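You operate a simulated robot arm through the tools that you are given. There is no shell and no other tool. Be economical: measure what you need, move in short steps, check, and stop when the job is done.

You run a simulated robot arm. Do the job below in one go: nothing can be reset, and whatever is moved stays where it is left.

JOB
Shut the bypass, vent the blue test pot, pump it to 2 bar.
Fine: close the vent before the water plunger is used; set the orange slider to 60.

The check looks at the end state, three seconds after you hand in, the way a careful person would. Anything else that was tipped, shoved, dropped, spilled or broken makes it a failure.

ROBOT AND FRAMES
A 7-joint arm with a two-finger parallel gripper, fixed in place. Base frame: the origin is at the foot of the arm, x ahead of it, y to its left, z up. Lengths are in mm, angles in degrees, forces in N, time in s.
With the tool pointing down near the work surface it reaches from about 240 to 680 mm from the base axis. Its first joint turns from -66.0 to 66.0 degrees. Payload 2.4 kg.
The tool frame sits at the grasp point between the pads (the TCP): z along the fingers, y along the line on which they close. The tips reach 30 mm beyond it. The gripper opens to 94 mm. The fingers are 28 mm wide and 10 mm thick; the gripper's body (50 by 96 mm) begins 55 mm behind the TCP.
Orientation is that of the tool frame in the base frame, as a unit quaternion [w, x, y, z]. With the fingers straight down and closing along the base's y, the tool's x points along the base's -x, its y along +y and its z along -z.

CONTROLS
- The arm moves only by the tool arm_command. Its argument "plan" is a list of rows, each a list of 7 numbers: the turn, a rotation vector about the base's x, y, z in degrees, then the shift along the base's x, y, z in cm, then the closure, from 0 (fully open) to 1 (shut). In form: [[wx, wy, wz, dx, dy, dz, jaw], ...]. A call has 1 to 20 rows; each row is the pose to reach, as a shift and turn from the pose commanded when the call began. A row lasts 0.2 s, in which the tool goes at most 50 mm and 8.6 degrees; a call with a longer step from one row to the next is refused whole, and so is a gripper value outside its range. Where a pose cannot be reached the arm comes as near as it can. A force on the tool above 60 N (or 10 N above the force at the start of the call, whichever is more), or a blocked arm, ends the call early, and 0.2 s more pass. The fingers move at their own pace (about 153 mm/s each) and stop on an object; they squeeze with about 21 N. The grip force told is the motor's: it shows also when the fingers shut on nothing. Time passes only in rows, and 0.2 s behind the last, so rows that repeat a pose let the fingers close. The reply holds the time, the measured pose of the TCP, the force on the tool along the base axes, the opening and the grip force, in the units named above and with some noise, and new pictures: "pictures" is both (left out), scene, wrist or none.
- Cameras (640 x 400 px; columns grow to the right, rows downward): "scene" is fixed at [25, 461.3, 1448.1]; the picture's right is [-0.86, -0.50, 0.00], its down [-0.26, 0.45, -0.85] and it looks along [0.43, -0.74, -0.52] (base axes); focal length 333 px, centre (320, 200). "wrist" rides on the gripper at [-37, 0, -58] in the tool frame; the picture's right is [0.00, -1.00, 0.00], its down [0.97, 0.00, -0.24] and it looks along [0.24, 0.00, 0.97] (tool axes); focal length 218 px, centre (320, 200).
- probe_pixels(camera, pixels): for up to 12 pixels [column, row] of the newest picture of that camera ("zoom" is the newest enlarged one), the place [x, y, z] in the base frame of the surface seen there, good to about 3 mm. It takes no simulated time.
- inspect(camera, box): a new picture of the part [left, top, right, bottom] of that camera's present view, enlarged. It takes no simulated time.
- sign_off(): hands the job in; it is judged then, once.

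Go step by step. Measure first, check grasps and placings, and put right what went wrong. The budget is 80 turns and 120 pictures, counting those below and the enlarged ones. Unless the task says otherwise, let go and move clear before handing in, and close with one line.

The tools are called after "Request:" as a command line: name --pt "numbers of a row" for each row, then --argument value for the rest, lists and objects as JSON in quotes. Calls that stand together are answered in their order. arm_command: Moves the arm, as the interface text tells. Its arguments: {"type":"object","properties":{"plan":{"type":"array"},"pictures":{"type":"string","enum":["both","scene","wrist","none"]}},"required":["plan"]} The other tools are called the same way: probe_pixels (camera, pixels) gives the place of the surface under pixels of a picture; inspect (camera, box) takes an enlarged picture of a part of a camera's view; sign_off () hands the job in.

At the start:

```text
t: 0.0
eef_pos: [453.4, 44.5, 1142.0]
ee_rot: [0.0, 0.0, 1.0, 0.0]
wrist_force: [0.4, -0.7, -0.6]
gripper_width: 93.9
finger_force: 0.0
```

scene: 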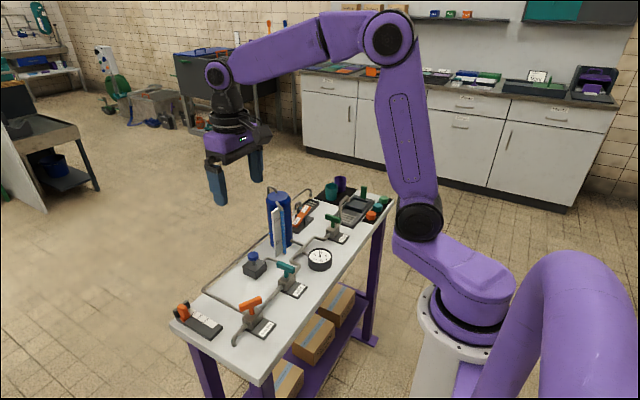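
wrist: 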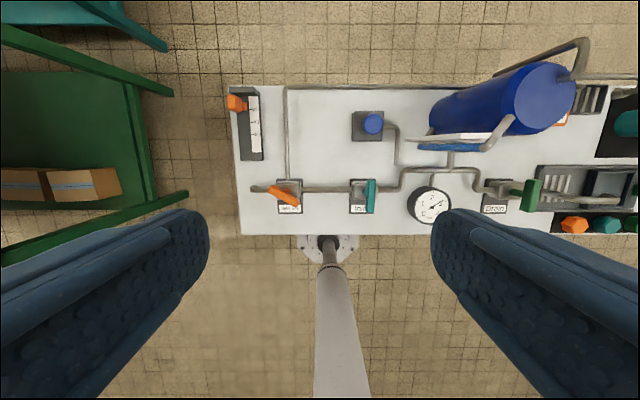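

The pictures show a table with an orange lever (scene 248,305), teal lever (286,270), green lever (332,222), blue plunger (254,260), gauge (320,259), sliders at (195,318) and (303,214). I'll enlarge to read the labels.

Request:
inspect --camera "scene" --box '[165, 240, 325, 350]'

Request:
inspect --camera "scene" --box '[255, 170, 400, 275]'

Request:
inspect --camera "wrist" --box '[220, 70, 440, 240]'

Request:
inspect --camera "wrist" --box '[400, 40, 640, 240]'

```text
3.64 times, centred on (245, 295) of scene
```

zoom: 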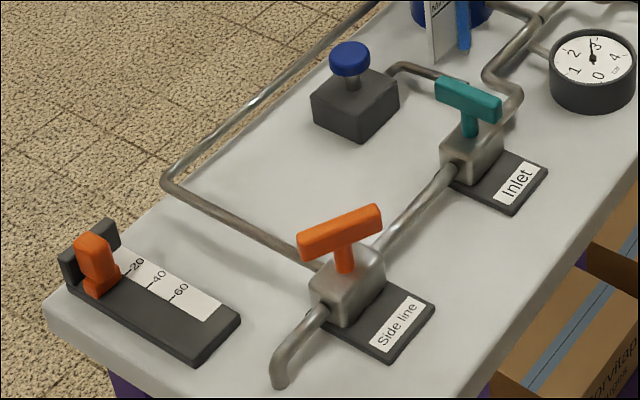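

```text
3.81 times, centred on (328, 222) of scene
```

zoom: 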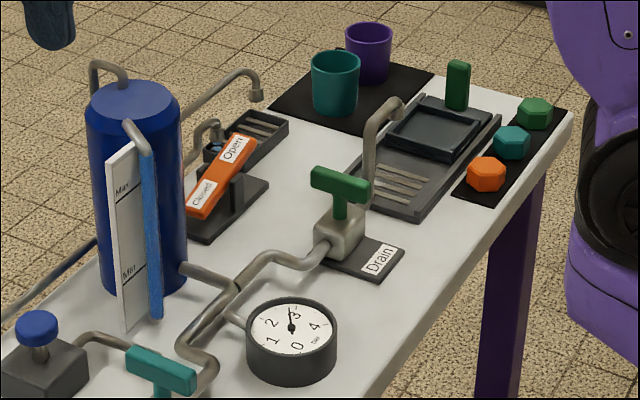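

```text
2.35 times, centred on (330, 155) of wrist
```

zoom: 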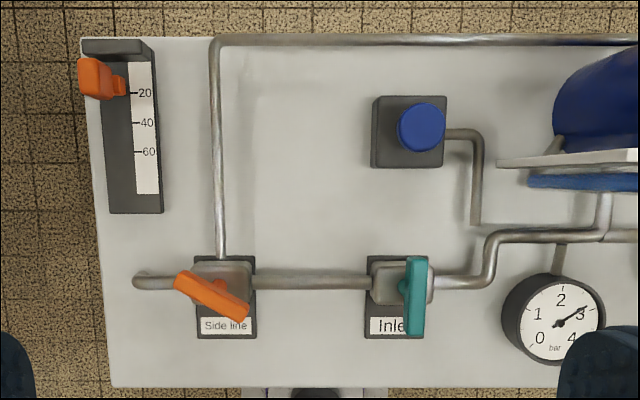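

```text
2.00 times, centred on (520, 140) of wrist
```

zoom: 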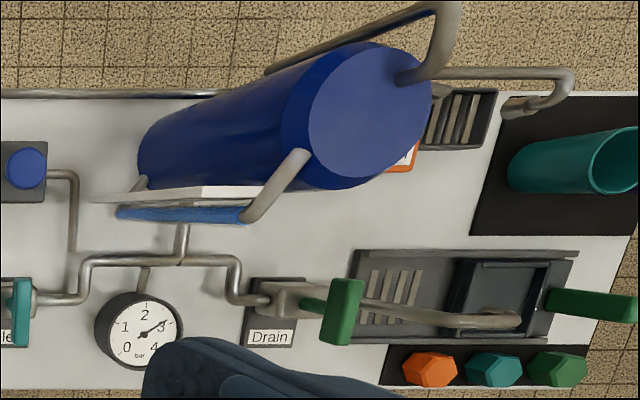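

The gauge reads about 3 bar, the side line (bypass) is half open, the inlet and drain handles lie across their pipes, and the vent appears to be the orange "Open/Closed" rocker behind the tank. I'll probe the positions.

Request:
probe_pixels --camera "wrist" --pixels '[[271, 187], [297, 202], [284, 195], [370, 182], [370, 208], [373, 124], [236, 103], [264, 101], [251, 158], [290, 209], [430, 205], [530, 195]]'

Request:
inspect --camera "scene" --box '[285, 190, 335, 240]'

Request:
inspect --camera "scene" --box '[235, 230, 335, 290]'

Request:
inspect --camera "scene" --box '[170, 290, 230, 350]'

```text
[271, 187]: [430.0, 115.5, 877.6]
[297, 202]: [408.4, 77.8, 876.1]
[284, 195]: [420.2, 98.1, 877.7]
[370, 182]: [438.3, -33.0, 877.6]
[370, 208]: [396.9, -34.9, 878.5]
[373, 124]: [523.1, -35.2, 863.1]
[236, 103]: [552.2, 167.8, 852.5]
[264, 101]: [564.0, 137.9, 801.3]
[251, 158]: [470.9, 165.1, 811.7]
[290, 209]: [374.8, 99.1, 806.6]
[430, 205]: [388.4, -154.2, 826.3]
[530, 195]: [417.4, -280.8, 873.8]
```

```text
8.00 times, centred on (310, 215) of scene
```

zoom: 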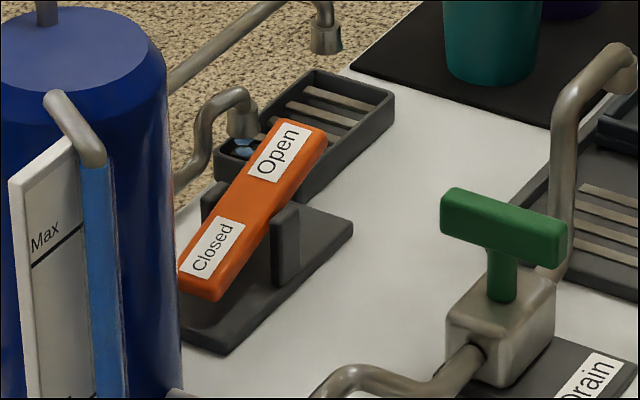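

```text
6.40 times, centred on (285, 260) of scene
```

zoom: 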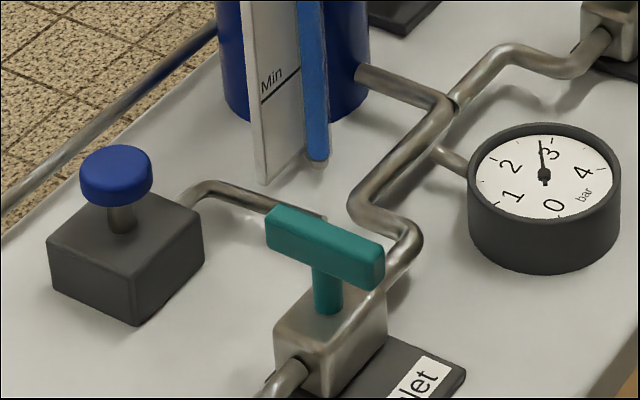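

```text
6.67 times, centred on (200, 320) of scene
```

zoom: 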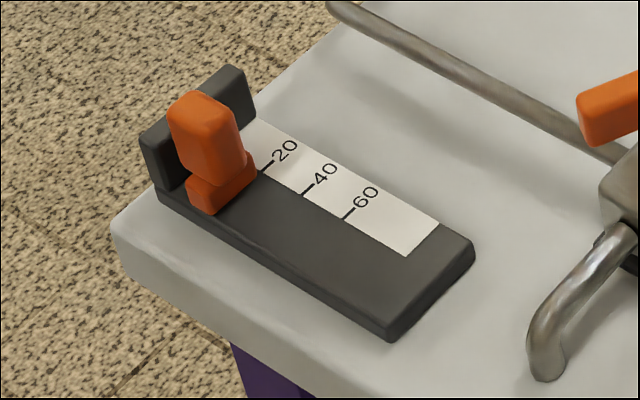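

The rocker has its Closed end down, so the vent is closed. I'll probe the rocker, tank, valve bodies, plunger and slider from the scene picture.

Request:
probe_pixels --camera "scene" --pixels '[[307, 208], [301, 222], [308, 202], [303, 229], [279, 194], [289, 224], [254, 254], [254, 265], [265, 270], [185, 304], [185, 311], [192, 318]]'

Request:
probe_pixels --camera "wrist" --pixels '[[541, 95], [551, 66], [515, 100], [490, 140], [545, 120], [270, 178], [298, 185], [361, 183], [450, 160], [582, 45], [560, 90], [480, 90]]'

Request:
inspect --camera "scene" --box '[225, 285, 285, 345]'

```text
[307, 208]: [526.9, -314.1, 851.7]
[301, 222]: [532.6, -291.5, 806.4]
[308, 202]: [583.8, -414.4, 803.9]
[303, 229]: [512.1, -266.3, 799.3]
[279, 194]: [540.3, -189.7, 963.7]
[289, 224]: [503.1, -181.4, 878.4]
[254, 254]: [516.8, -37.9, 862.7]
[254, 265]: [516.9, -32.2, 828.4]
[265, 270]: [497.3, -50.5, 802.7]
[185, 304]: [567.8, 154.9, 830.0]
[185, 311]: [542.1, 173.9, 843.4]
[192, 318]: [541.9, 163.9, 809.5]
```

```text
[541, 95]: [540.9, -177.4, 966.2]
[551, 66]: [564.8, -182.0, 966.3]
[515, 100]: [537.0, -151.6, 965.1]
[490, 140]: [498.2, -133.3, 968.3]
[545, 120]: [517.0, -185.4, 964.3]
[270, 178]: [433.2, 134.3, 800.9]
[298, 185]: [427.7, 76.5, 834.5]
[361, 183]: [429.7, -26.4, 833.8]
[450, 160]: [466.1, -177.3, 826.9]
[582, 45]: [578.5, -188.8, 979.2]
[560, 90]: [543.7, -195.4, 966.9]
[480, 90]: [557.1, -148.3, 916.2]
```

```text
6.67 times, centred on (255, 315) of scene
```

zoom: 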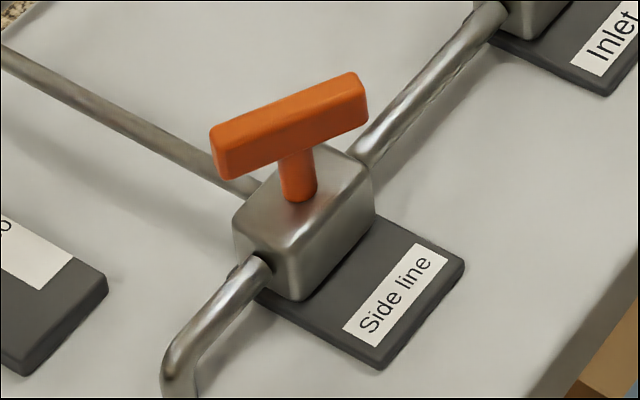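

The side-line handle runs from (430,115) to (408,78) with its top at z 878 and the body top at 834. I'll move above it with the jaws turned +59° and look.

Request:
arm_command --pt "0 0 8 -0.5 0.7 -2.5 0" --pt "0 0 16 -1 1.4 -5 0" --pt "0 0 24 -1.5 2.1 -7.5 0" --pt "0 0 32 -2 2.8 -10 0" --pt "0 0 40 -2.5 3.5 -12 0" --pt "0 0 48 -3 4.2 -14 0" --pt "0 0 55 -3.4 5.2 -16 0.3" --pt "0 0 59 -3.4 5.2 -17 0.4" --pt "0 0 59 -3.4 5.2 -17 0.4" --pictures "both"

```text
t: 2.0
eef_pos: [418.3, 95.3, 972.5]
ee_rot: [0.0, -0.493, 0.87, 0.0]
wrist_force: [-0.5, 0.1, 0.6]
gripper_width: 56.3
finger_force: 0.1
```

scene: 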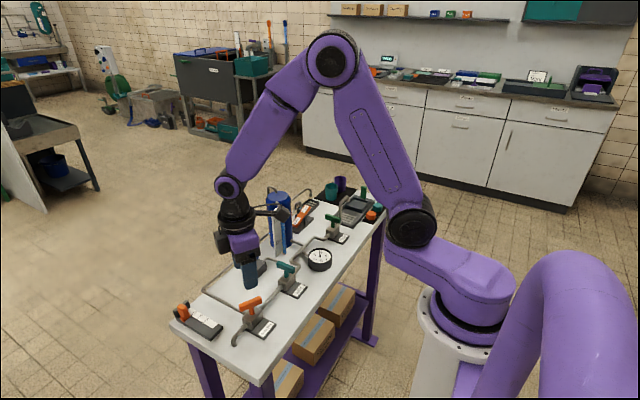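
wrist: 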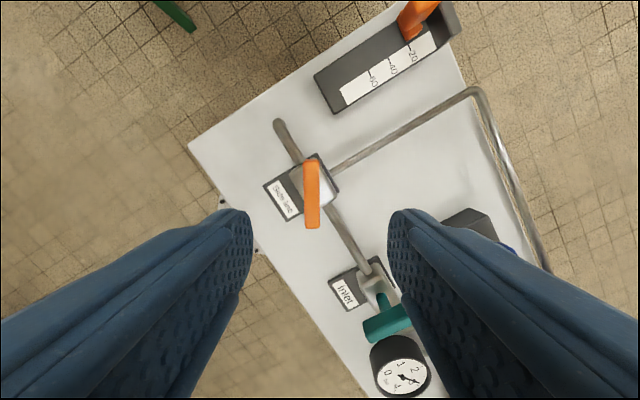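

The handle (312,193) now lies straight between the fingers. I'll check its exact centre.

Request:
probe_pixels --camera "wrist" --pixels '[[311, 165], [313, 193], [313, 223], [307, 193], [319, 193], [326, 180], [378, 285]]'

```text
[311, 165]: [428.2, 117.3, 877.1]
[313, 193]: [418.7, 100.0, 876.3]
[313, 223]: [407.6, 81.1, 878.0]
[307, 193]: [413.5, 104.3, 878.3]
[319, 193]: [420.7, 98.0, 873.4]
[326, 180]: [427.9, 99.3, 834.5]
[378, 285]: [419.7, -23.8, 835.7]
```

The handle centre is at about (418,99), so I'll shift 4 mm in y, descend to TCP z≈880 and close.

Request:
arm_command --pt "0 0 0 0 0.35 -3 0.4" --pt "0 0 0 0 0.35 -6 0.4" --pt "0 0 0 0 0.35 -8 0.4" --pt "0 0 0 0 0.35 -9.2 0.4" --pt "0 0 0 0 0.35 -9.2 0.7" --pt "0 0 0 0 0.35 -9.2 0.95" --pt "0 0 0 0 0.35 -9.2 0.95" --pictures "both"

```text
t: 3.6
eef_pos: [418.8, 100.1, 881.6]
ee_rot: [-0.001, -0.493, 0.87, 0.0]
wrist_force: [-17.9, 13.8, 20.9]
gripper_width: 18.1
finger_force: 10.8
```

scene: 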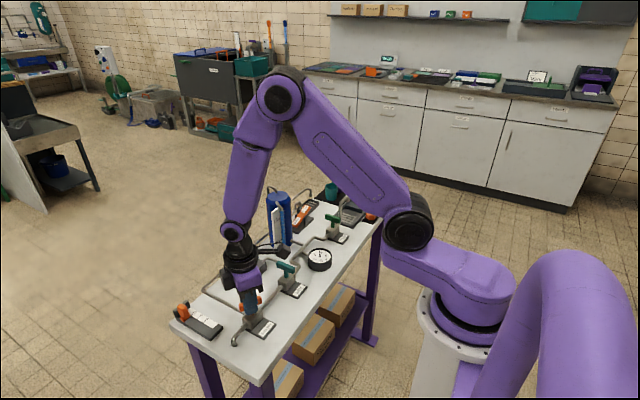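
wrist: 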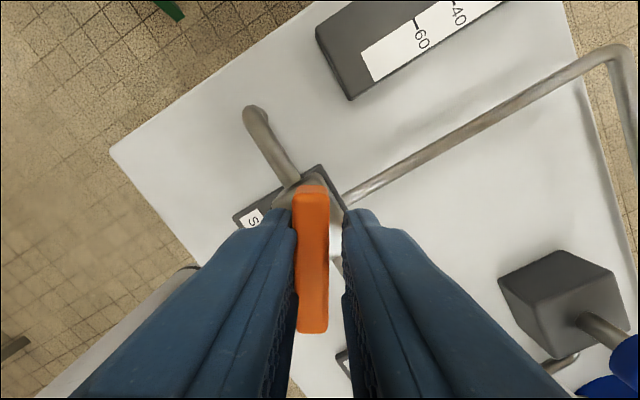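

The handle sits about 3 mm to the left between the fingers, so only one finger bears on it. I'll shift along the jaw axis and close again.

Request:
arm_command --pt "0 0 0 0 0 0 0.7" --pt "0 0 0 -0.28 0.17 0 0.7" --pt "0 0 0 -0.28 0.17 0 0.7" --pt "0 0 0 -0.28 0.17 0 1" --pt "0 0 0 -0.28 0.17 0 1" --pictures "wrist"

```text
t: 4.8
eef_pos: [416.4, 102.2, 880.8]
ee_rot: [-0.001, -0.493, 0.87, 0.0]
wrist_force: [-14.1, 7.2, 19.7]
gripper_width: 11.7
finger_force: 45.7
```

wrist: 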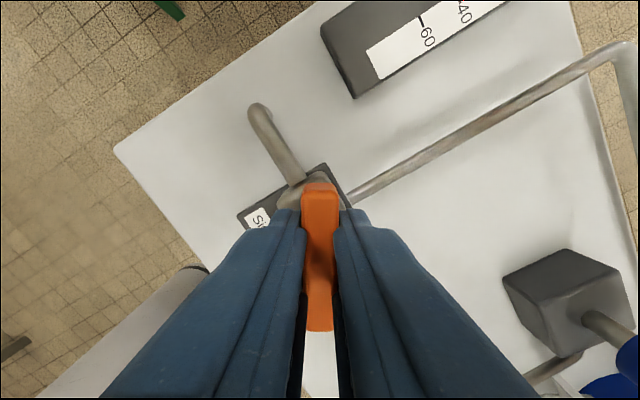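

Both fingers now bear on the bar (11.7 mm). I'll turn -30° and check.

Request:
arm_command --pt "0 0 -6 0.03 0 0 1" --pt "0 0 -12 0.06 0 0 1" --pt "0 0 -18 0.1 0 0 1" --pt "0 0 -24 0.13 0 0 1" --pt "0 0 -30 0.17 0 0 1" --pictures "wrist"

```text
t: 6.0
eef_pos: [416.9, 101.2, 881.2]
ee_rot: [-0.002, -0.25, 0.968, -0.001]
wrist_force: [-28.3, 4.1, 40.9]
gripper_width: 12.0
finger_force: 44.8
```

wrist: 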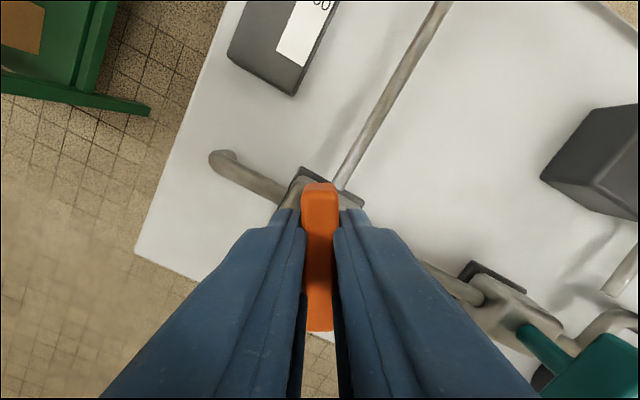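

The handle follows; force is at 41 N up and 28 N along -x, so I'll ease x and z by a millimetre or two and continue.

Request:
arm_command --pt "0 0 0 -0.15 -0.03 0.12 1" --pt "0 0 -6 -0.15 -0.03 0.12 1" --pt "0 0 -12 -0.13 -0.03 0.12 1" --pt "0 0 -18 -0.12 -0.03 0.12 1" --pt "0 0 -24 -0.1 -0.03 0.12 1" --pt "0 0 -29 -0.1 -0.03 0.12 1" --pictures "both"

```text
t: 7.4
eef_pos: [417.2, 101.1, 880.6]
ee_rot: [-0.002, 0.001, 1.0, 0.0]
wrist_force: [-11.3, -1.3, -28.6]
gripper_width: 11.9
finger_force: 44.8
```

scene: 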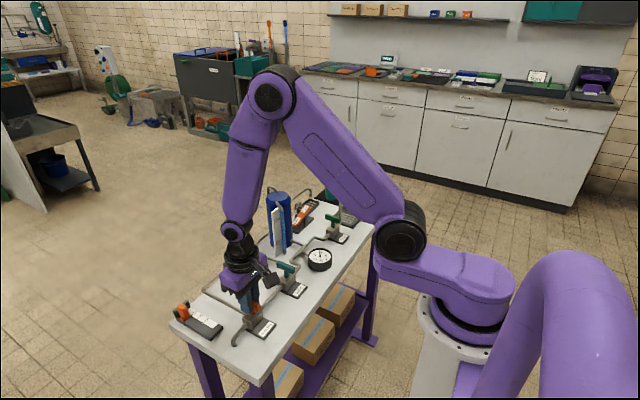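
wrist: 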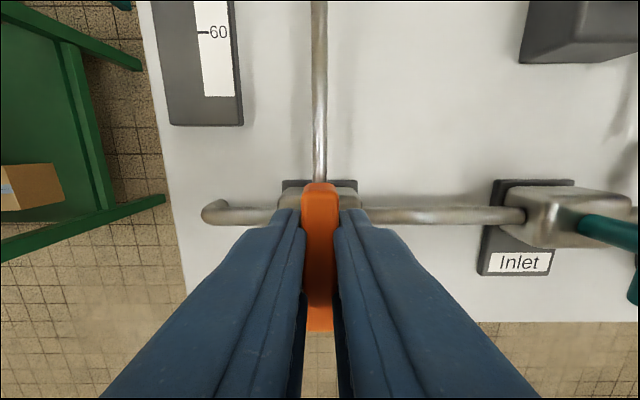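

The handle now lies along x, across the pipe. I'll release, rise and look.

Request:
arm_command --pt "0 0 0 0 0 0 0.7" --pt "0 0 0 0 0 0 0.5" --pt "0 0 0 0 0 4 0.4" --pt "0 0 0 0 0 9 0.4" --pt "0 0 0 0 0 13 0.2" --pt "0 0 0 0 0 13 0" --pictures "both"

Request:
inspect --camera "wrist" --box '[200, 80, 520, 280]'

Request:
inspect --camera "scene" --box '[225, 245, 345, 345]'

```text
t: 8.8
eef_pos: [417.1, 100.4, 1011.3]
ee_rot: [0.0, 0.0, 1.0, 0.0]
wrist_force: [-0.2, 0.4, -0.2]
gripper_width: 93.9
finger_force: 0.0
```

scene: 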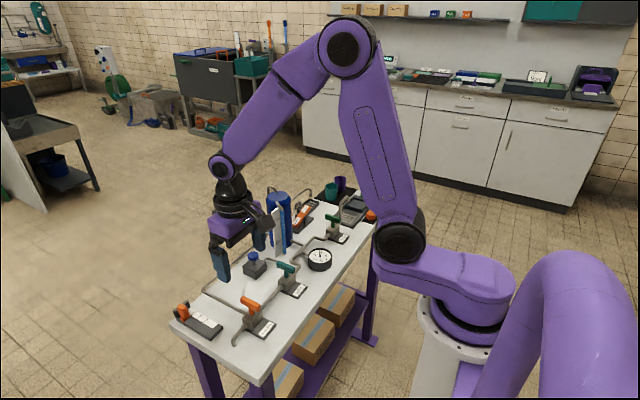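
wrist: 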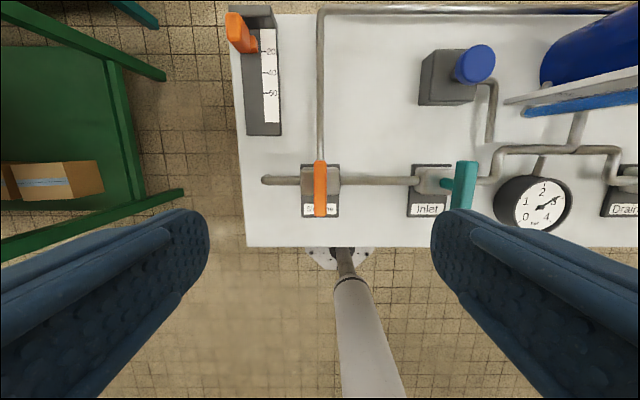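

```text
2.00 times, centred on (360, 180) of wrist
```

zoom: 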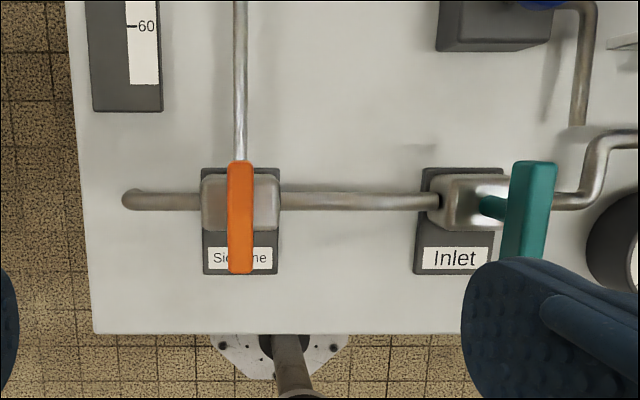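

```text
4.00 times, centred on (285, 295) of scene
```

zoom: 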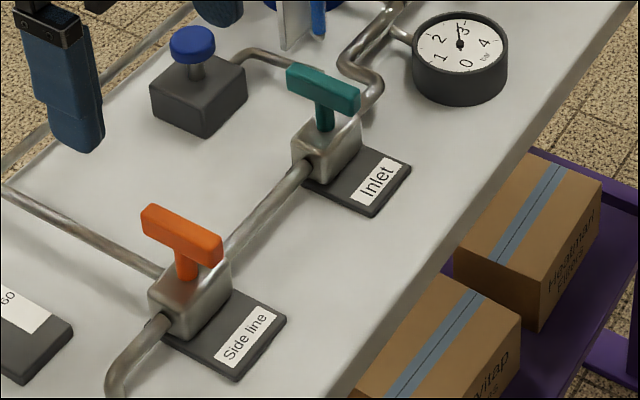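

The bypass handle is parallel to the closed inlet's handle, so it is shut. The slider is nearby, so I'll look at it closely next.

Request:
inspect --camera "wrist" --box '[215, 0, 315, 140]'

Request:
probe_pixels --camera "wrist" --pixels '[[234, 17], [234, 40], [243, 32], [251, 40], [251, 47], [262, 51], [263, 72], [263, 93], [262, 8], [250, 130], [279, 128], [268, 30]]'

```text
2.86 times, centred on (265, 70) of wrist
```

zoom: 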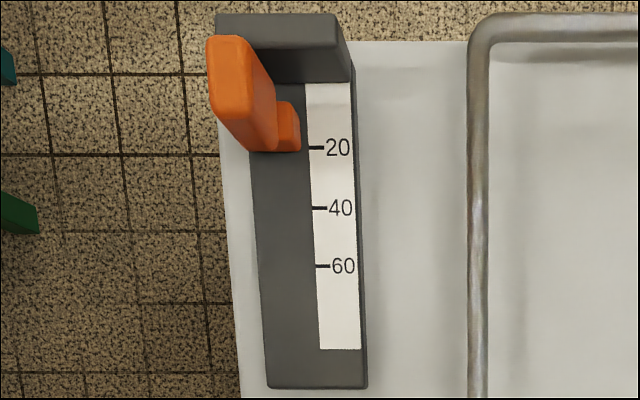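

```text
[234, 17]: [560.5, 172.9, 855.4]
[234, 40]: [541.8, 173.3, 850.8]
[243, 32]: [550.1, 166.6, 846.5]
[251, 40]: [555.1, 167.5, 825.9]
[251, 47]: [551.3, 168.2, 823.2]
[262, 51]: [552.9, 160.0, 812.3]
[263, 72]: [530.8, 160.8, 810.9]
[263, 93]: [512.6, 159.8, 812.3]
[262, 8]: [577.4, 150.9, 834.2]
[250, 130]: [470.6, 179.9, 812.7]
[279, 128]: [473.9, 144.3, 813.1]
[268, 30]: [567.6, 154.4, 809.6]
```

The scale is 1 mm per unit (20 at x≈552, 60 at x≈512). I'll go right above the slider to see where its middle and any pointer lie.

Request:
arm_command --pt "0 0 0 4 2 0 0" --pt "0 0 0 8 4 0 0" --pt "0 0 0 12 6 0 0" --pt "0 0 0 12.5 6.5 0 0" --pictures "wrist"

Request:
inspect --camera "wrist" --box '[260, 120, 380, 240]'

```text
t: 9.8
eef_pos: [542.7, 166.4, 1012.0]
ee_rot: [0.0, 0.0, 1.0, 0.0]
wrist_force: [-0.1, 0.5, 0.3]
gripper_width: 94.1
finger_force: 0.0
```

wrist: 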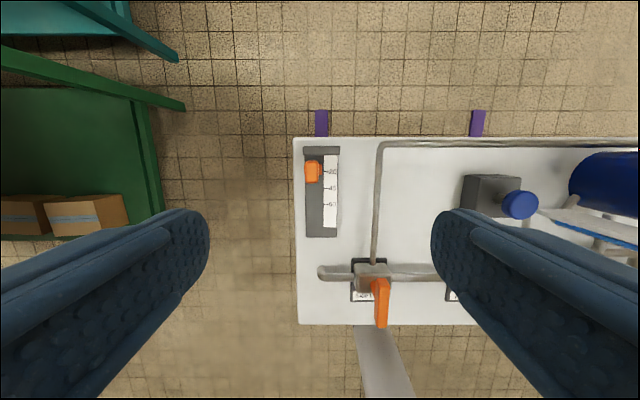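

```text
3.33 times, centred on (320, 180) of wrist
```

zoom: 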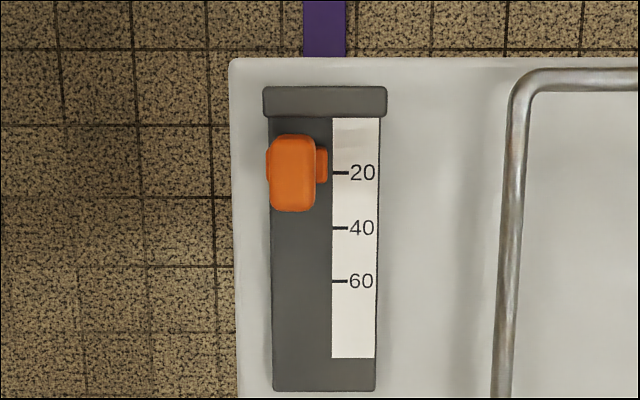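

Request:
probe_pixels --camera "zoom" --pixels '[[322, 152], [322, 180], [322, 166], [340, 173], [340, 228], [340, 282], [291, 140], [291, 205], [270, 172], [313, 172], [325, 105], [345, 122]]'

```text
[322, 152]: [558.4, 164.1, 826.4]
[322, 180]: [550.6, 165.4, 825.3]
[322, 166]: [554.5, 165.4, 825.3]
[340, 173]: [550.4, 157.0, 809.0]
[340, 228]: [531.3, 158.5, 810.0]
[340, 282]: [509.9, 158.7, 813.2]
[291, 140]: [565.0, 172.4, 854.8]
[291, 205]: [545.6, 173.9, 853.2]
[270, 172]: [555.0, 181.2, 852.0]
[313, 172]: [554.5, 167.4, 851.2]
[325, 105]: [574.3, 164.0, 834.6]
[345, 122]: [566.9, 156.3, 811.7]
```

The knob's middle is at (555,174) top z 854, and the 60 mark is at x≈511, so it must move about -43 mm. I'll grip the knob now.

Request:
arm_command --pt "0 0 0 1.2 0.8 -4 0.5" --pt "0 0 0 1.2 0.8 -8 0.5" --pt "0 0 0 1.2 0.8 -12 0.5" --pt "0 0 0 1.2 0.8 -14.7 0.5" --pt "0 0 0 1.2 0.8 -14.7 0.7" --pt "0 0 0 1.2 0.8 -14.7 0.9" --pt "0 0 0 1.2 0.8 -14.7 1" --pictures "both"

```text
t: 11.4
eef_pos: [555.1, 173.9, 864.3]
ee_rot: [0.0, 0.001, 1.0, 0.0]
wrist_force: [0.2, -4.6, -4.9]
gripper_width: 13.4
finger_force: 45.0
```

scene: 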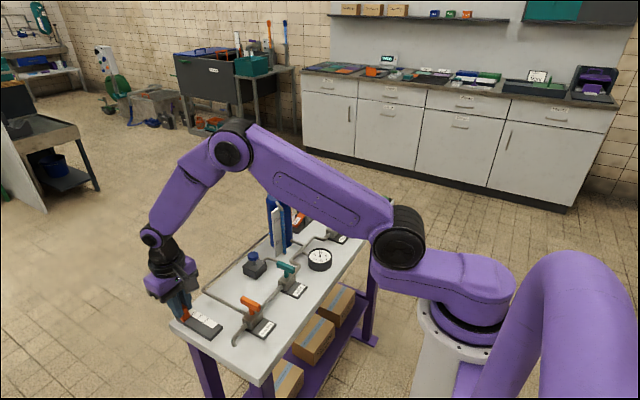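
wrist: 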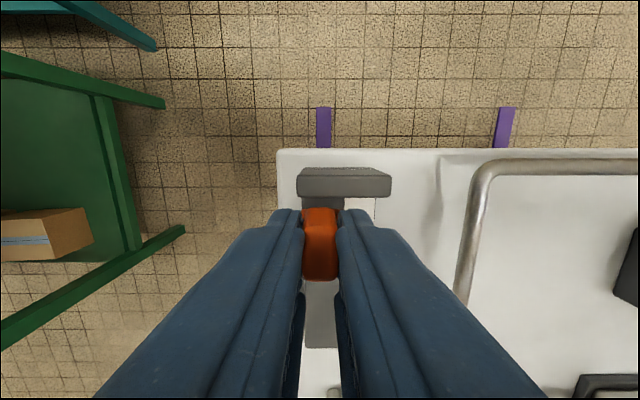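

The knob is gripped (13.4 mm). I'll slide it toward -x.

Request:
arm_command --pt "0 0 0 -0.5 0 0 1" --pt "0 0 0 -1.2 0 0 1" --pt "0 0 0 -2 0 0 1" --pt "0 0 0 -2.8 0 0 1" --pt "0 0 0 -3.6 0 0 1" --pt "0 0 0 -4.1 0 0 1" --pt "0 0 0 -4.35 0 0 1" --pt "0 0 0 -4.35 0 0 1" --pictures "wrist"

```text
t: 13.2
eef_pos: [510.7, 175.9, 863.3]
ee_rot: [-0.002, 0.0, 1.0, 0.001]
wrist_force: [-0.4, 6.3, -26.5]
gripper_width: 13.2
finger_force: 44.9
```

wrist: 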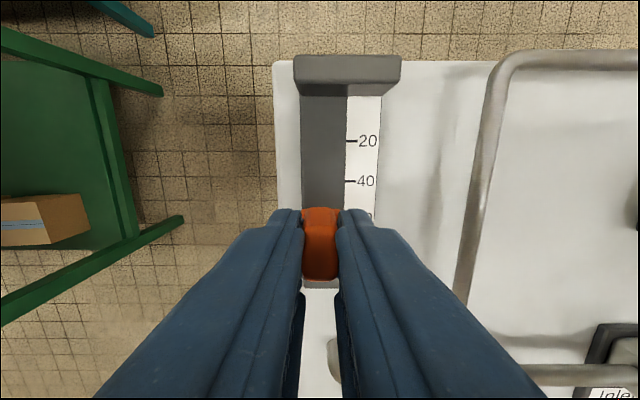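

The slider came along. I'll release, rise and check the reading.

Request:
arm_command --pt "0 0 0 0 0.1 0 0.8" --pt "0 0 0 0 0.1 0 0.6" --pt "0 0 0 0 0.1 4 0.5" --pt "0 0 0 0 0.1 9 0.3" --pt "0 0 0 0 0.1 13 0" --pt "0 0 0 -1 0.1 13 0" --pictures "wrist"

Request:
inspect --camera "wrist" --box '[260, 120, 380, 240]'

Request:
inspect --camera "scene" --box '[170, 290, 230, 350]'

```text
t: 14.6
eef_pos: [501.3, 174.1, 995.0]
ee_rot: [0.0, -0.001, 1.0, 0.0]
wrist_force: [-0.1, 0.0, -0.1]
gripper_width: 94.2
finger_force: 0.1
```

wrist: 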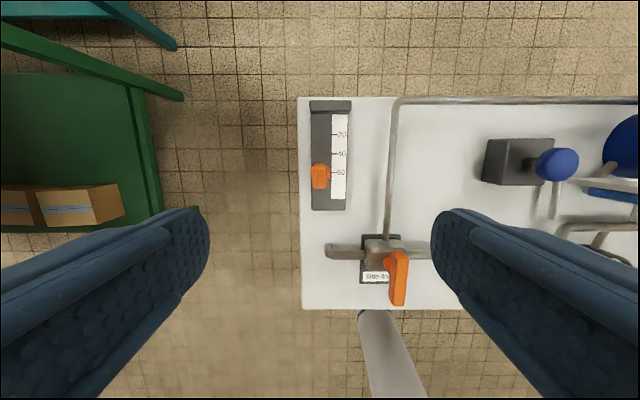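

```text
3.33 times, centred on (320, 180) of wrist
```

zoom: 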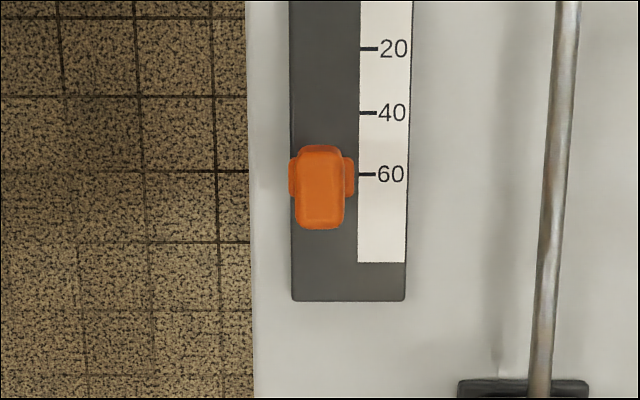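

```text
6.67 times, centred on (200, 320) of scene
```

zoom: 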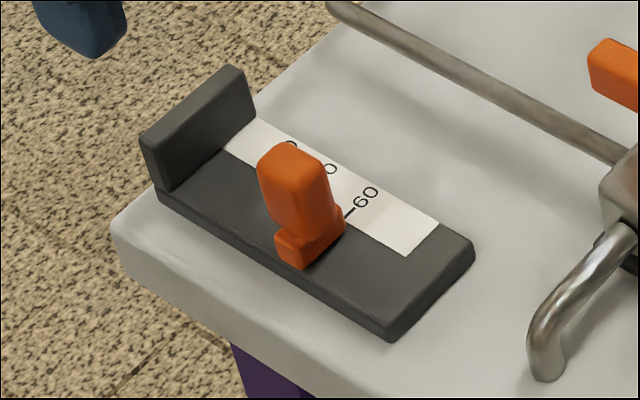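

Request:
probe_pixels --camera "wrist" --pixels '[[331, 134], [331, 154], [331, 172]]'

Request:
inspect --camera "wrist" --box '[300, 150, 350, 200]'

```text
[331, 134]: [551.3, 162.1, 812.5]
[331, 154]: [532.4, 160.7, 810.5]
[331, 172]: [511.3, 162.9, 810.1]
```

```text
8.00 times, centred on (325, 175) of wrist
```

zoom: 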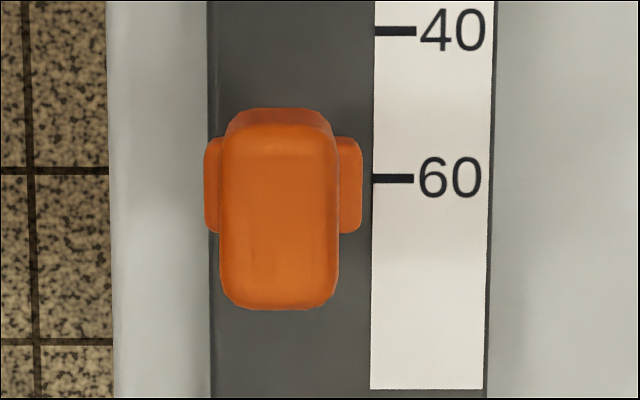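

The slider's middle sits level with the 60 mark within a millimetre. Next I'll travel high over to the vent rocker and look down on it.

Request:
arm_command --pt "0 0 0 0 0 4 0" --pt "0 0 0 -1 -2 8.5 0" --pt "0 0 0 -1 -6.5 10.5 0" --pt "0 0 0 -1 -11 10.5 0" --pt "0 0 0 -1 -15.5 10.5 0" --pt "0 0 0 -1 -20 10.5 0" --pt "0 0 0 -1 -24.5 10.5 0" --pt "0 0 0 -1 -29 10.5 0" --pt "0 0 0 -1 -33.5 10.5 0" --pt "0 0 0 -1 -38 10.5 0" --pt "0 0 0 -1 -42.5 10.5 0" --pt "0 0 0 -1 -47 10.5 0" --pt "0 0 0 -1 -49 10.5 0" --pictures "both"

Request:
inspect --camera "wrist" --box '[180, 60, 420, 230]'

```text
refused: row 2 steps farther than a row can; nothing moved
```

```text
2.35 times, centred on (300, 145) of wrist
```

zoom: 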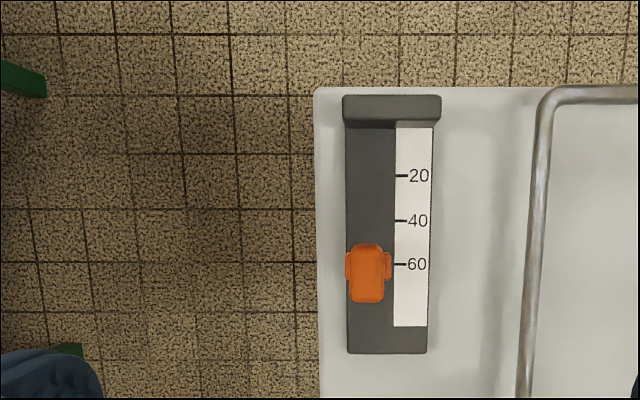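

The slider picture again confirms 60; row 2 was a step too long, so I'll use smaller steps.

Request:
arm_command --pt "0 0 0 0 0 4 0" --pt "0 0 0 -1 -1 8 0" --pt "0 0 0 -1 -5 10.5 0" --pt "0 0 0 -1 -9.5 10.5 0" --pt "0 0 0 -1 -14 10.5 0" --pt "0 0 0 -1 -18.5 10.5 0" --pt "0 0 0 -1 -23 10.5 0" --pt "0 0 0 -1 -27.5 10.5 0" --pt "0 0 0 -1 -32 10.5 0" --pt "0 0 0 -1 -36.5 10.5 0" --pt "0 0 0 -1 -41 10.5 0" --pt "0 0 0 -1 -45.5 10.5 0" --pt "0 0 0 -1 -49 10.5 0" --pictures "both"

Request:
inspect --camera "wrist" --box '[180, 60, 420, 230]'

```text
t: 17.4
eef_pos: [491.9, -315.9, 1098.9]
ee_rot: [0.0, -0.001, 1.0, 0.0]
wrist_force: [-0.1, -0.1, 0.3]
gripper_width: 93.9
finger_force: 0.0
```

scene: 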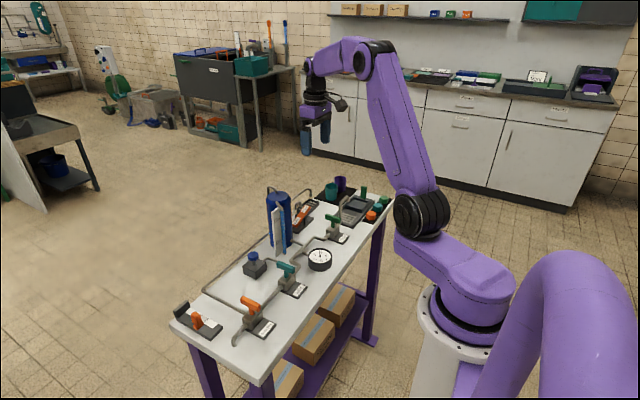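
wrist: 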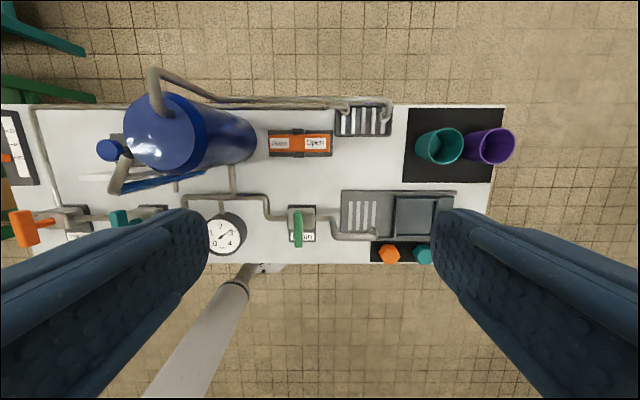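

```text
2.35 times, centred on (300, 145) of wrist
```

zoom: 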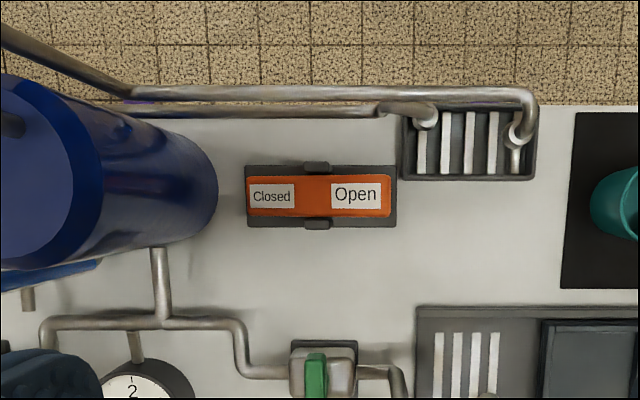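

The rocker lies along y at wrist (300,143), Open end higher. I'll probe its ends and surroundings.

Request:
probe_pixels --camera "zoom" --pixels '[[250, 195], [272, 195], [318, 195], [355, 195], [385, 195], [318, 167], [318, 224], [430, 115], [210, 190], [400, 108], [525, 95], [130, 95]]'

Request:
inspect --camera "scene" --box '[265, 180, 335, 240]'

```text
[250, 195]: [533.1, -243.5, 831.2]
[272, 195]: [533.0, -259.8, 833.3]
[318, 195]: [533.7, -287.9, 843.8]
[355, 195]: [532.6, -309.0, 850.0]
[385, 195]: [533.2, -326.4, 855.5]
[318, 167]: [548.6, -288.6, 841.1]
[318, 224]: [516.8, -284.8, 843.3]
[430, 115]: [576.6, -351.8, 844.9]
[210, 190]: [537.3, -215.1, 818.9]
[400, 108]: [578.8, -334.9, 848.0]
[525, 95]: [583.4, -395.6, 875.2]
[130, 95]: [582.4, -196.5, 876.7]
```

```text
6.67 times, centred on (300, 210) of scene
```

zoom: 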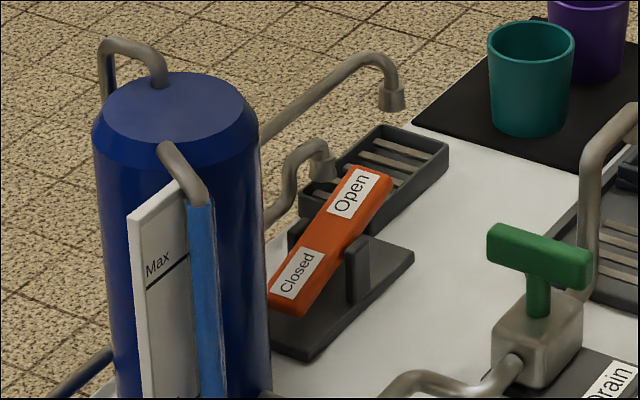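

The Open end is at (533,-322,855), the Closed end at (533,-245,831), and the tank edge is at y≈-220. I'll turn the gripper -90° so its body and camera stay clear of the tank, shut the fingers, and stop above the Open end.

Request:
arm_command --pt "0 0 -8 0.5 0 -1 0.3" --pt "0 0 -16 1 0 -2 0.6" --pt "0 0 -24 1.5 0 -3 1" --pt "0 0 -32 2 0 -4 1" --pt "0 0 -40 2.5 0 -5 1" --pt "0 0 -48 3 0 -6 1" --pt "0 0 -56 3.5 -0.1 -8 1" --pt "0 0 -64 4.1 -0.1 -10 1" --pt "0 0 -72 4.1 -0.3 -12 1" --pt "0 0 -80 4.1 -0.3 -14 1" --pt "0 0 -88 4.1 -0.3 -16 1" --pt "0 0 -90 4.1 -0.3 -18 1" --pt "0 0 -90 4.1 -0.3 -18 1" --pictures "both"

```text
t: 20.2
eef_pos: [532.7, -316.6, 919.1]
ee_rot: [-0.001, 0.708, 0.706, 0.001]
wrist_force: [-0.8, 0.5, -0.6]
gripper_width: 0.0
finger_force: 21.2
```

scene: 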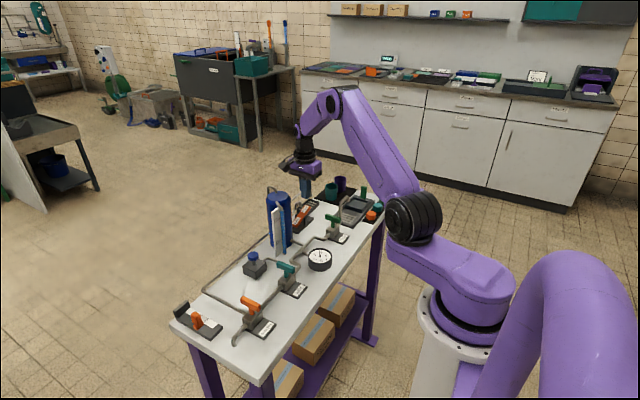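
wrist: 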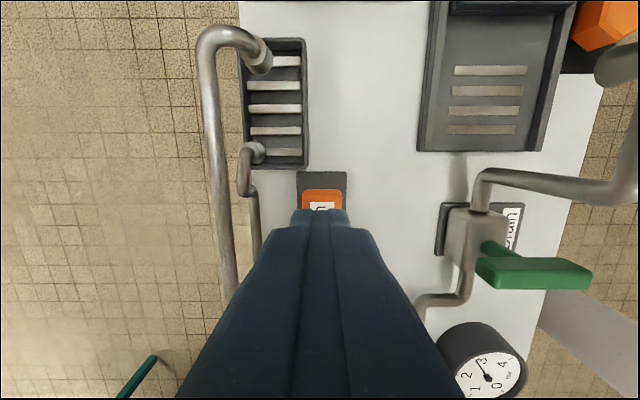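

The finger tips are over the Open end (322,198). I'll press down gently in small steps.

Request:
arm_command --pt "0 0 0 0 -0.2 -2 1" --pt "0 0 0 0 -0.2 -3 1" --pt "0 0 0 0 -0.2 -3.6 1" --pt "0 0 0 0 -0.2 -4.2 1" --pt "0 0 0 0 -0.2 -4.8 1" --pt "0 0 0 0 -0.2 -5.3 1" --pt "0 0 0 0 -0.2 -5.7 1" --pictures "wrist"

```text
t: 21.8
eef_pos: [532.9, -320.3, 865.3]
ee_rot: [0.003, 0.707, 0.707, 0.001]
wrist_force: [-3.8, 0.1, 22.6]
gripper_width: 0.1
finger_force: 20.9
```

wrist: 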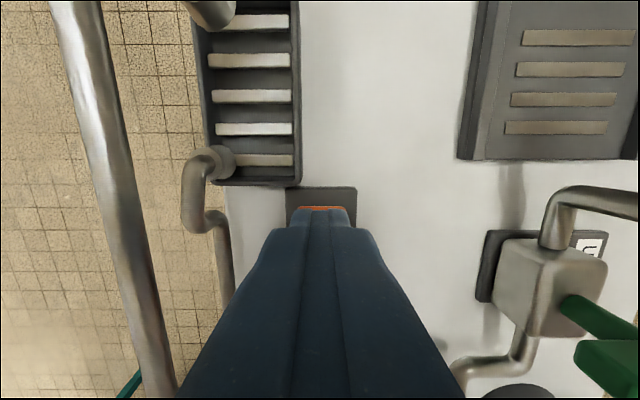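

The tip went down to z≈835 with 23 N, near the expected stop. I'll rise and check the rocker and gauge.

Request:
arm_command --pt "0 0 0 0 0 3 1" --pt "0 0 0 0 0 7 1" --pt "0 0 0 0 0 9 1" --pictures "both"

Request:
inspect --camera "scene" --box '[265, 180, 335, 275]'

Request:
inspect --camera "scene" --box '[300, 240, 340, 280]'

```text
t: 22.6
eef_pos: [532.2, -319.1, 951.6]
ee_rot: [0.0, 0.707, 0.707, -0.001]
wrist_force: [-0.8, -0.5, -0.1]
gripper_width: 0.0
finger_force: 21.2
```

scene: 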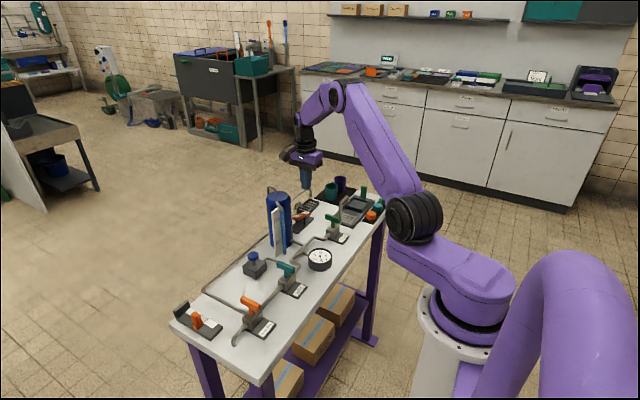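
wrist: 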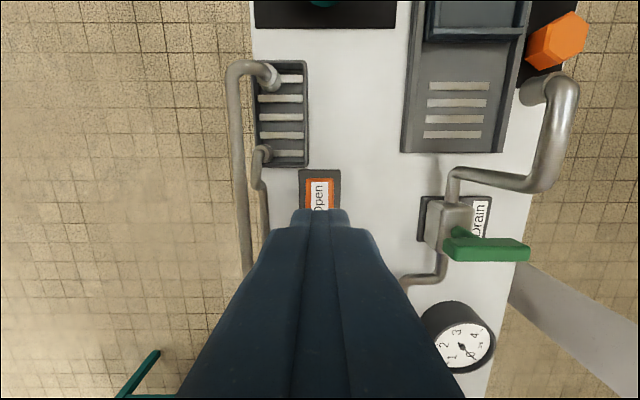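

```text
4.21 times, centred on (300, 228) of scene
```

zoom: 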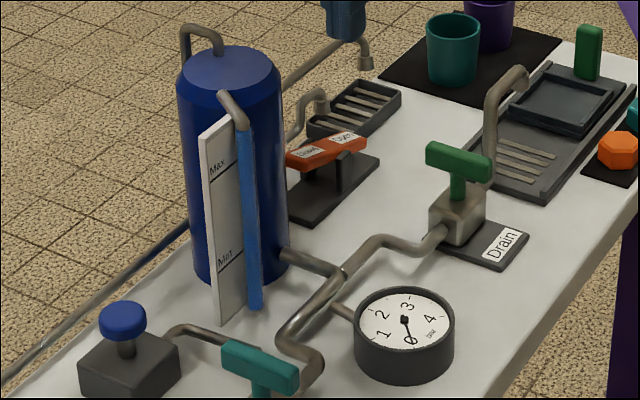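

```text
10.00 times, centred on (320, 260) of scene
```

zoom: 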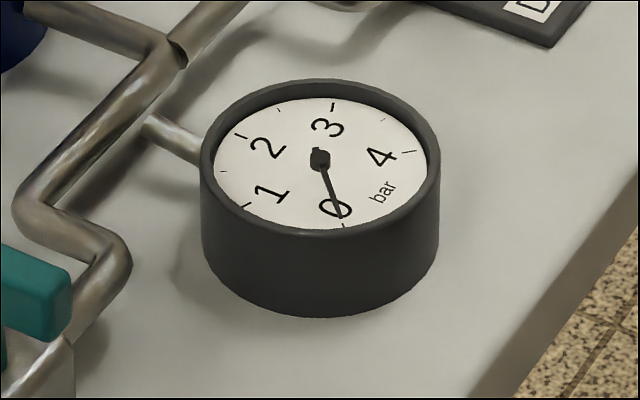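

The gauge dropped to 0, and the rocker is down on Open. Now I'll press the Closed end at y≈-260, keeping clear of the tank (edge y≈-215).

Request:
arm_command --pt "0 0 0 0 3 0 1" --pt "0 0 0 0 5.8 0 1" --pt "0 0 0 0 5.8 -3 1" --pt "0 0 0 0 5.8 -6 1" --pt "0 0 0 0 5.8 -7 1" --pt "0 0 0 0 5.8 -7.6 1" --pt "0 0 0 0 5.8 -8.2 1" --pt "0 0 0 0 5.8 -8.7 1" --pt "0 0 0 0 5.8 -9 1" --pictures "both"

```text
t: 24.6
eef_pos: [533.6, -261.1, 870.8]
ee_rot: [0.002, 0.705, 0.709, 0.002]
wrist_force: [-4.7, 1.7, 10.9]
gripper_width: 0.1
finger_force: 20.7
stopped in row 9: the force on the tool passed its limit (the readings are from after the stop); the commanded pose is now the measured one
```

scene: 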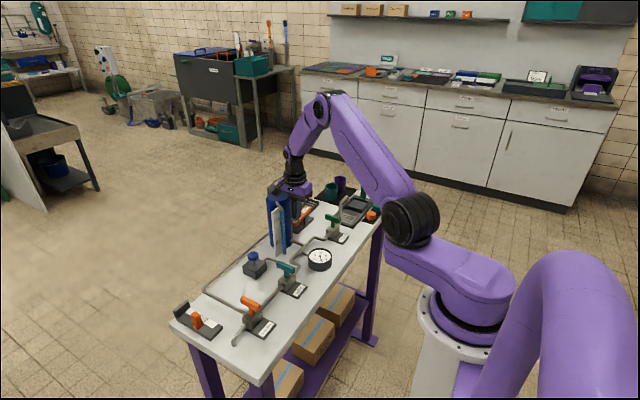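
wrist: 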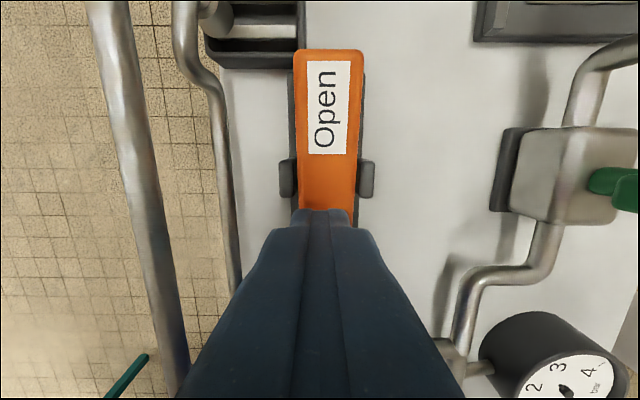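

The rocker met its stop and its Open end appears raised. I'll rise straight up and check it.

Request:
arm_command --pt "0 0 0 0 0 4 1" --pt "0 0 0 0 -1 8 1" --pt "0 0 0 0 -2 12 1" --pt "0 0 0 0 -3 16 1" --pt "0 0 0 0 -3 20 1" --pt "0 0 0 0 -3 23 1" --pictures "scene"

Request:
inspect --camera "scene" --box '[265, 180, 335, 275]'

```text
t: 26.0
eef_pos: [535.2, -293.7, 1102.3]
ee_rot: [0.002, 0.705, 0.709, 0.002]
wrist_force: [0.2, -0.4, 0.3]
gripper_width: 0.0
finger_force: 20.6
```

scene: 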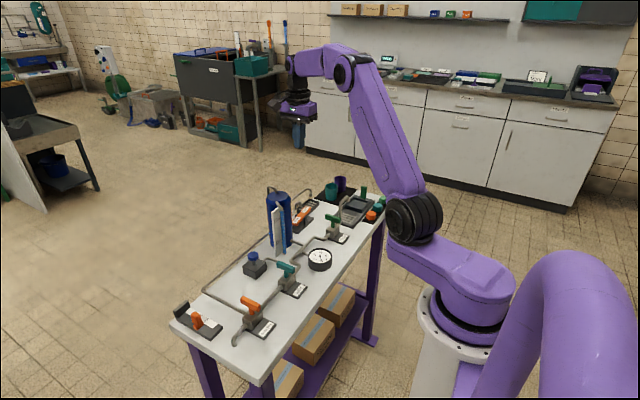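

```text
4.21 times, centred on (300, 228) of scene
```

zoom: 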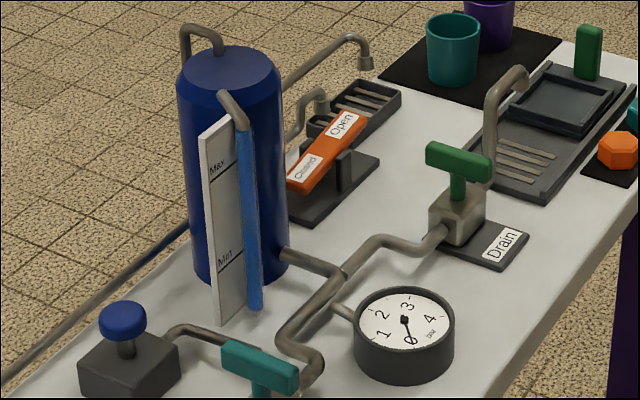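

The vent is closed again and the gauge still reads 0. Next I'll travel high to above the blue plunger (≈520,-36) while turning back.

Request:
arm_command --pt "0 0 8 -0.2 2.2 0 1" --pt "0 0 16 -0.3 4.4 0 1" --pt "0 0 24 -0.5 6.6 0 1" --pt "0 0 32 -0.6 8.8 0 1" --pt "0 0 40 -0.8 11 0 1" --pt "0 0 48 -1 13.5 0 1" --pt "0 0 56 -1.2 16 0 1" --pt "0 0 64 -1.4 18.5 0 1" --pt "0 0 72 -1.5 21 0 1" --pt "0 0 80 -1.5 23.5 0 1" --pt "0 0 88 -1.5 25.8 0 1" --pt "0 0 90 -1.5 25.8 -4 1" --pt "0 0 90 -1.5 25.8 -8 1" --pictures "wrist"

Request:
inspect --camera "wrist" --box '[260, 120, 380, 240]'

Request:
probe_pixels --camera "scene" --pixels '[[254, 254], [254, 268], [255, 253]]'

```text
t: 28.8
eef_pos: [518.7, -36.8, 1017.5]
ee_rot: [0.001, -0.003, 1.0, 0.003]
wrist_force: [-0.2, -0.4, -1.0]
gripper_width: 0.2
finger_force: 21.1
```

wrist: 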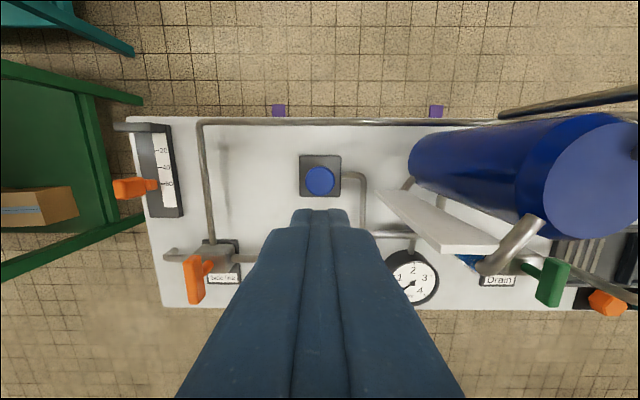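

```text
3.33 times, centred on (320, 180) of wrist
```

zoom: 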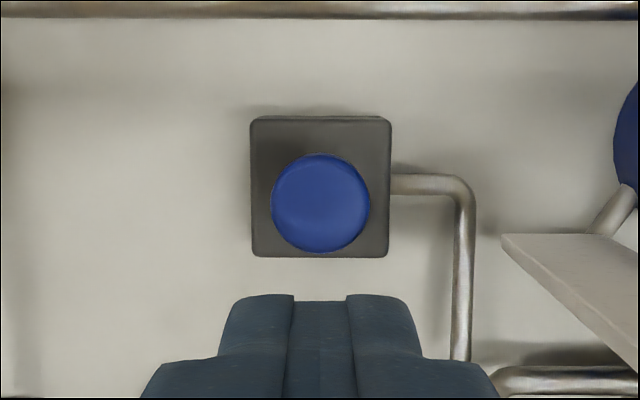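

```text
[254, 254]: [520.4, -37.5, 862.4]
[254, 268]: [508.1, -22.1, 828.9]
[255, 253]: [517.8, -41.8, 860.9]
```

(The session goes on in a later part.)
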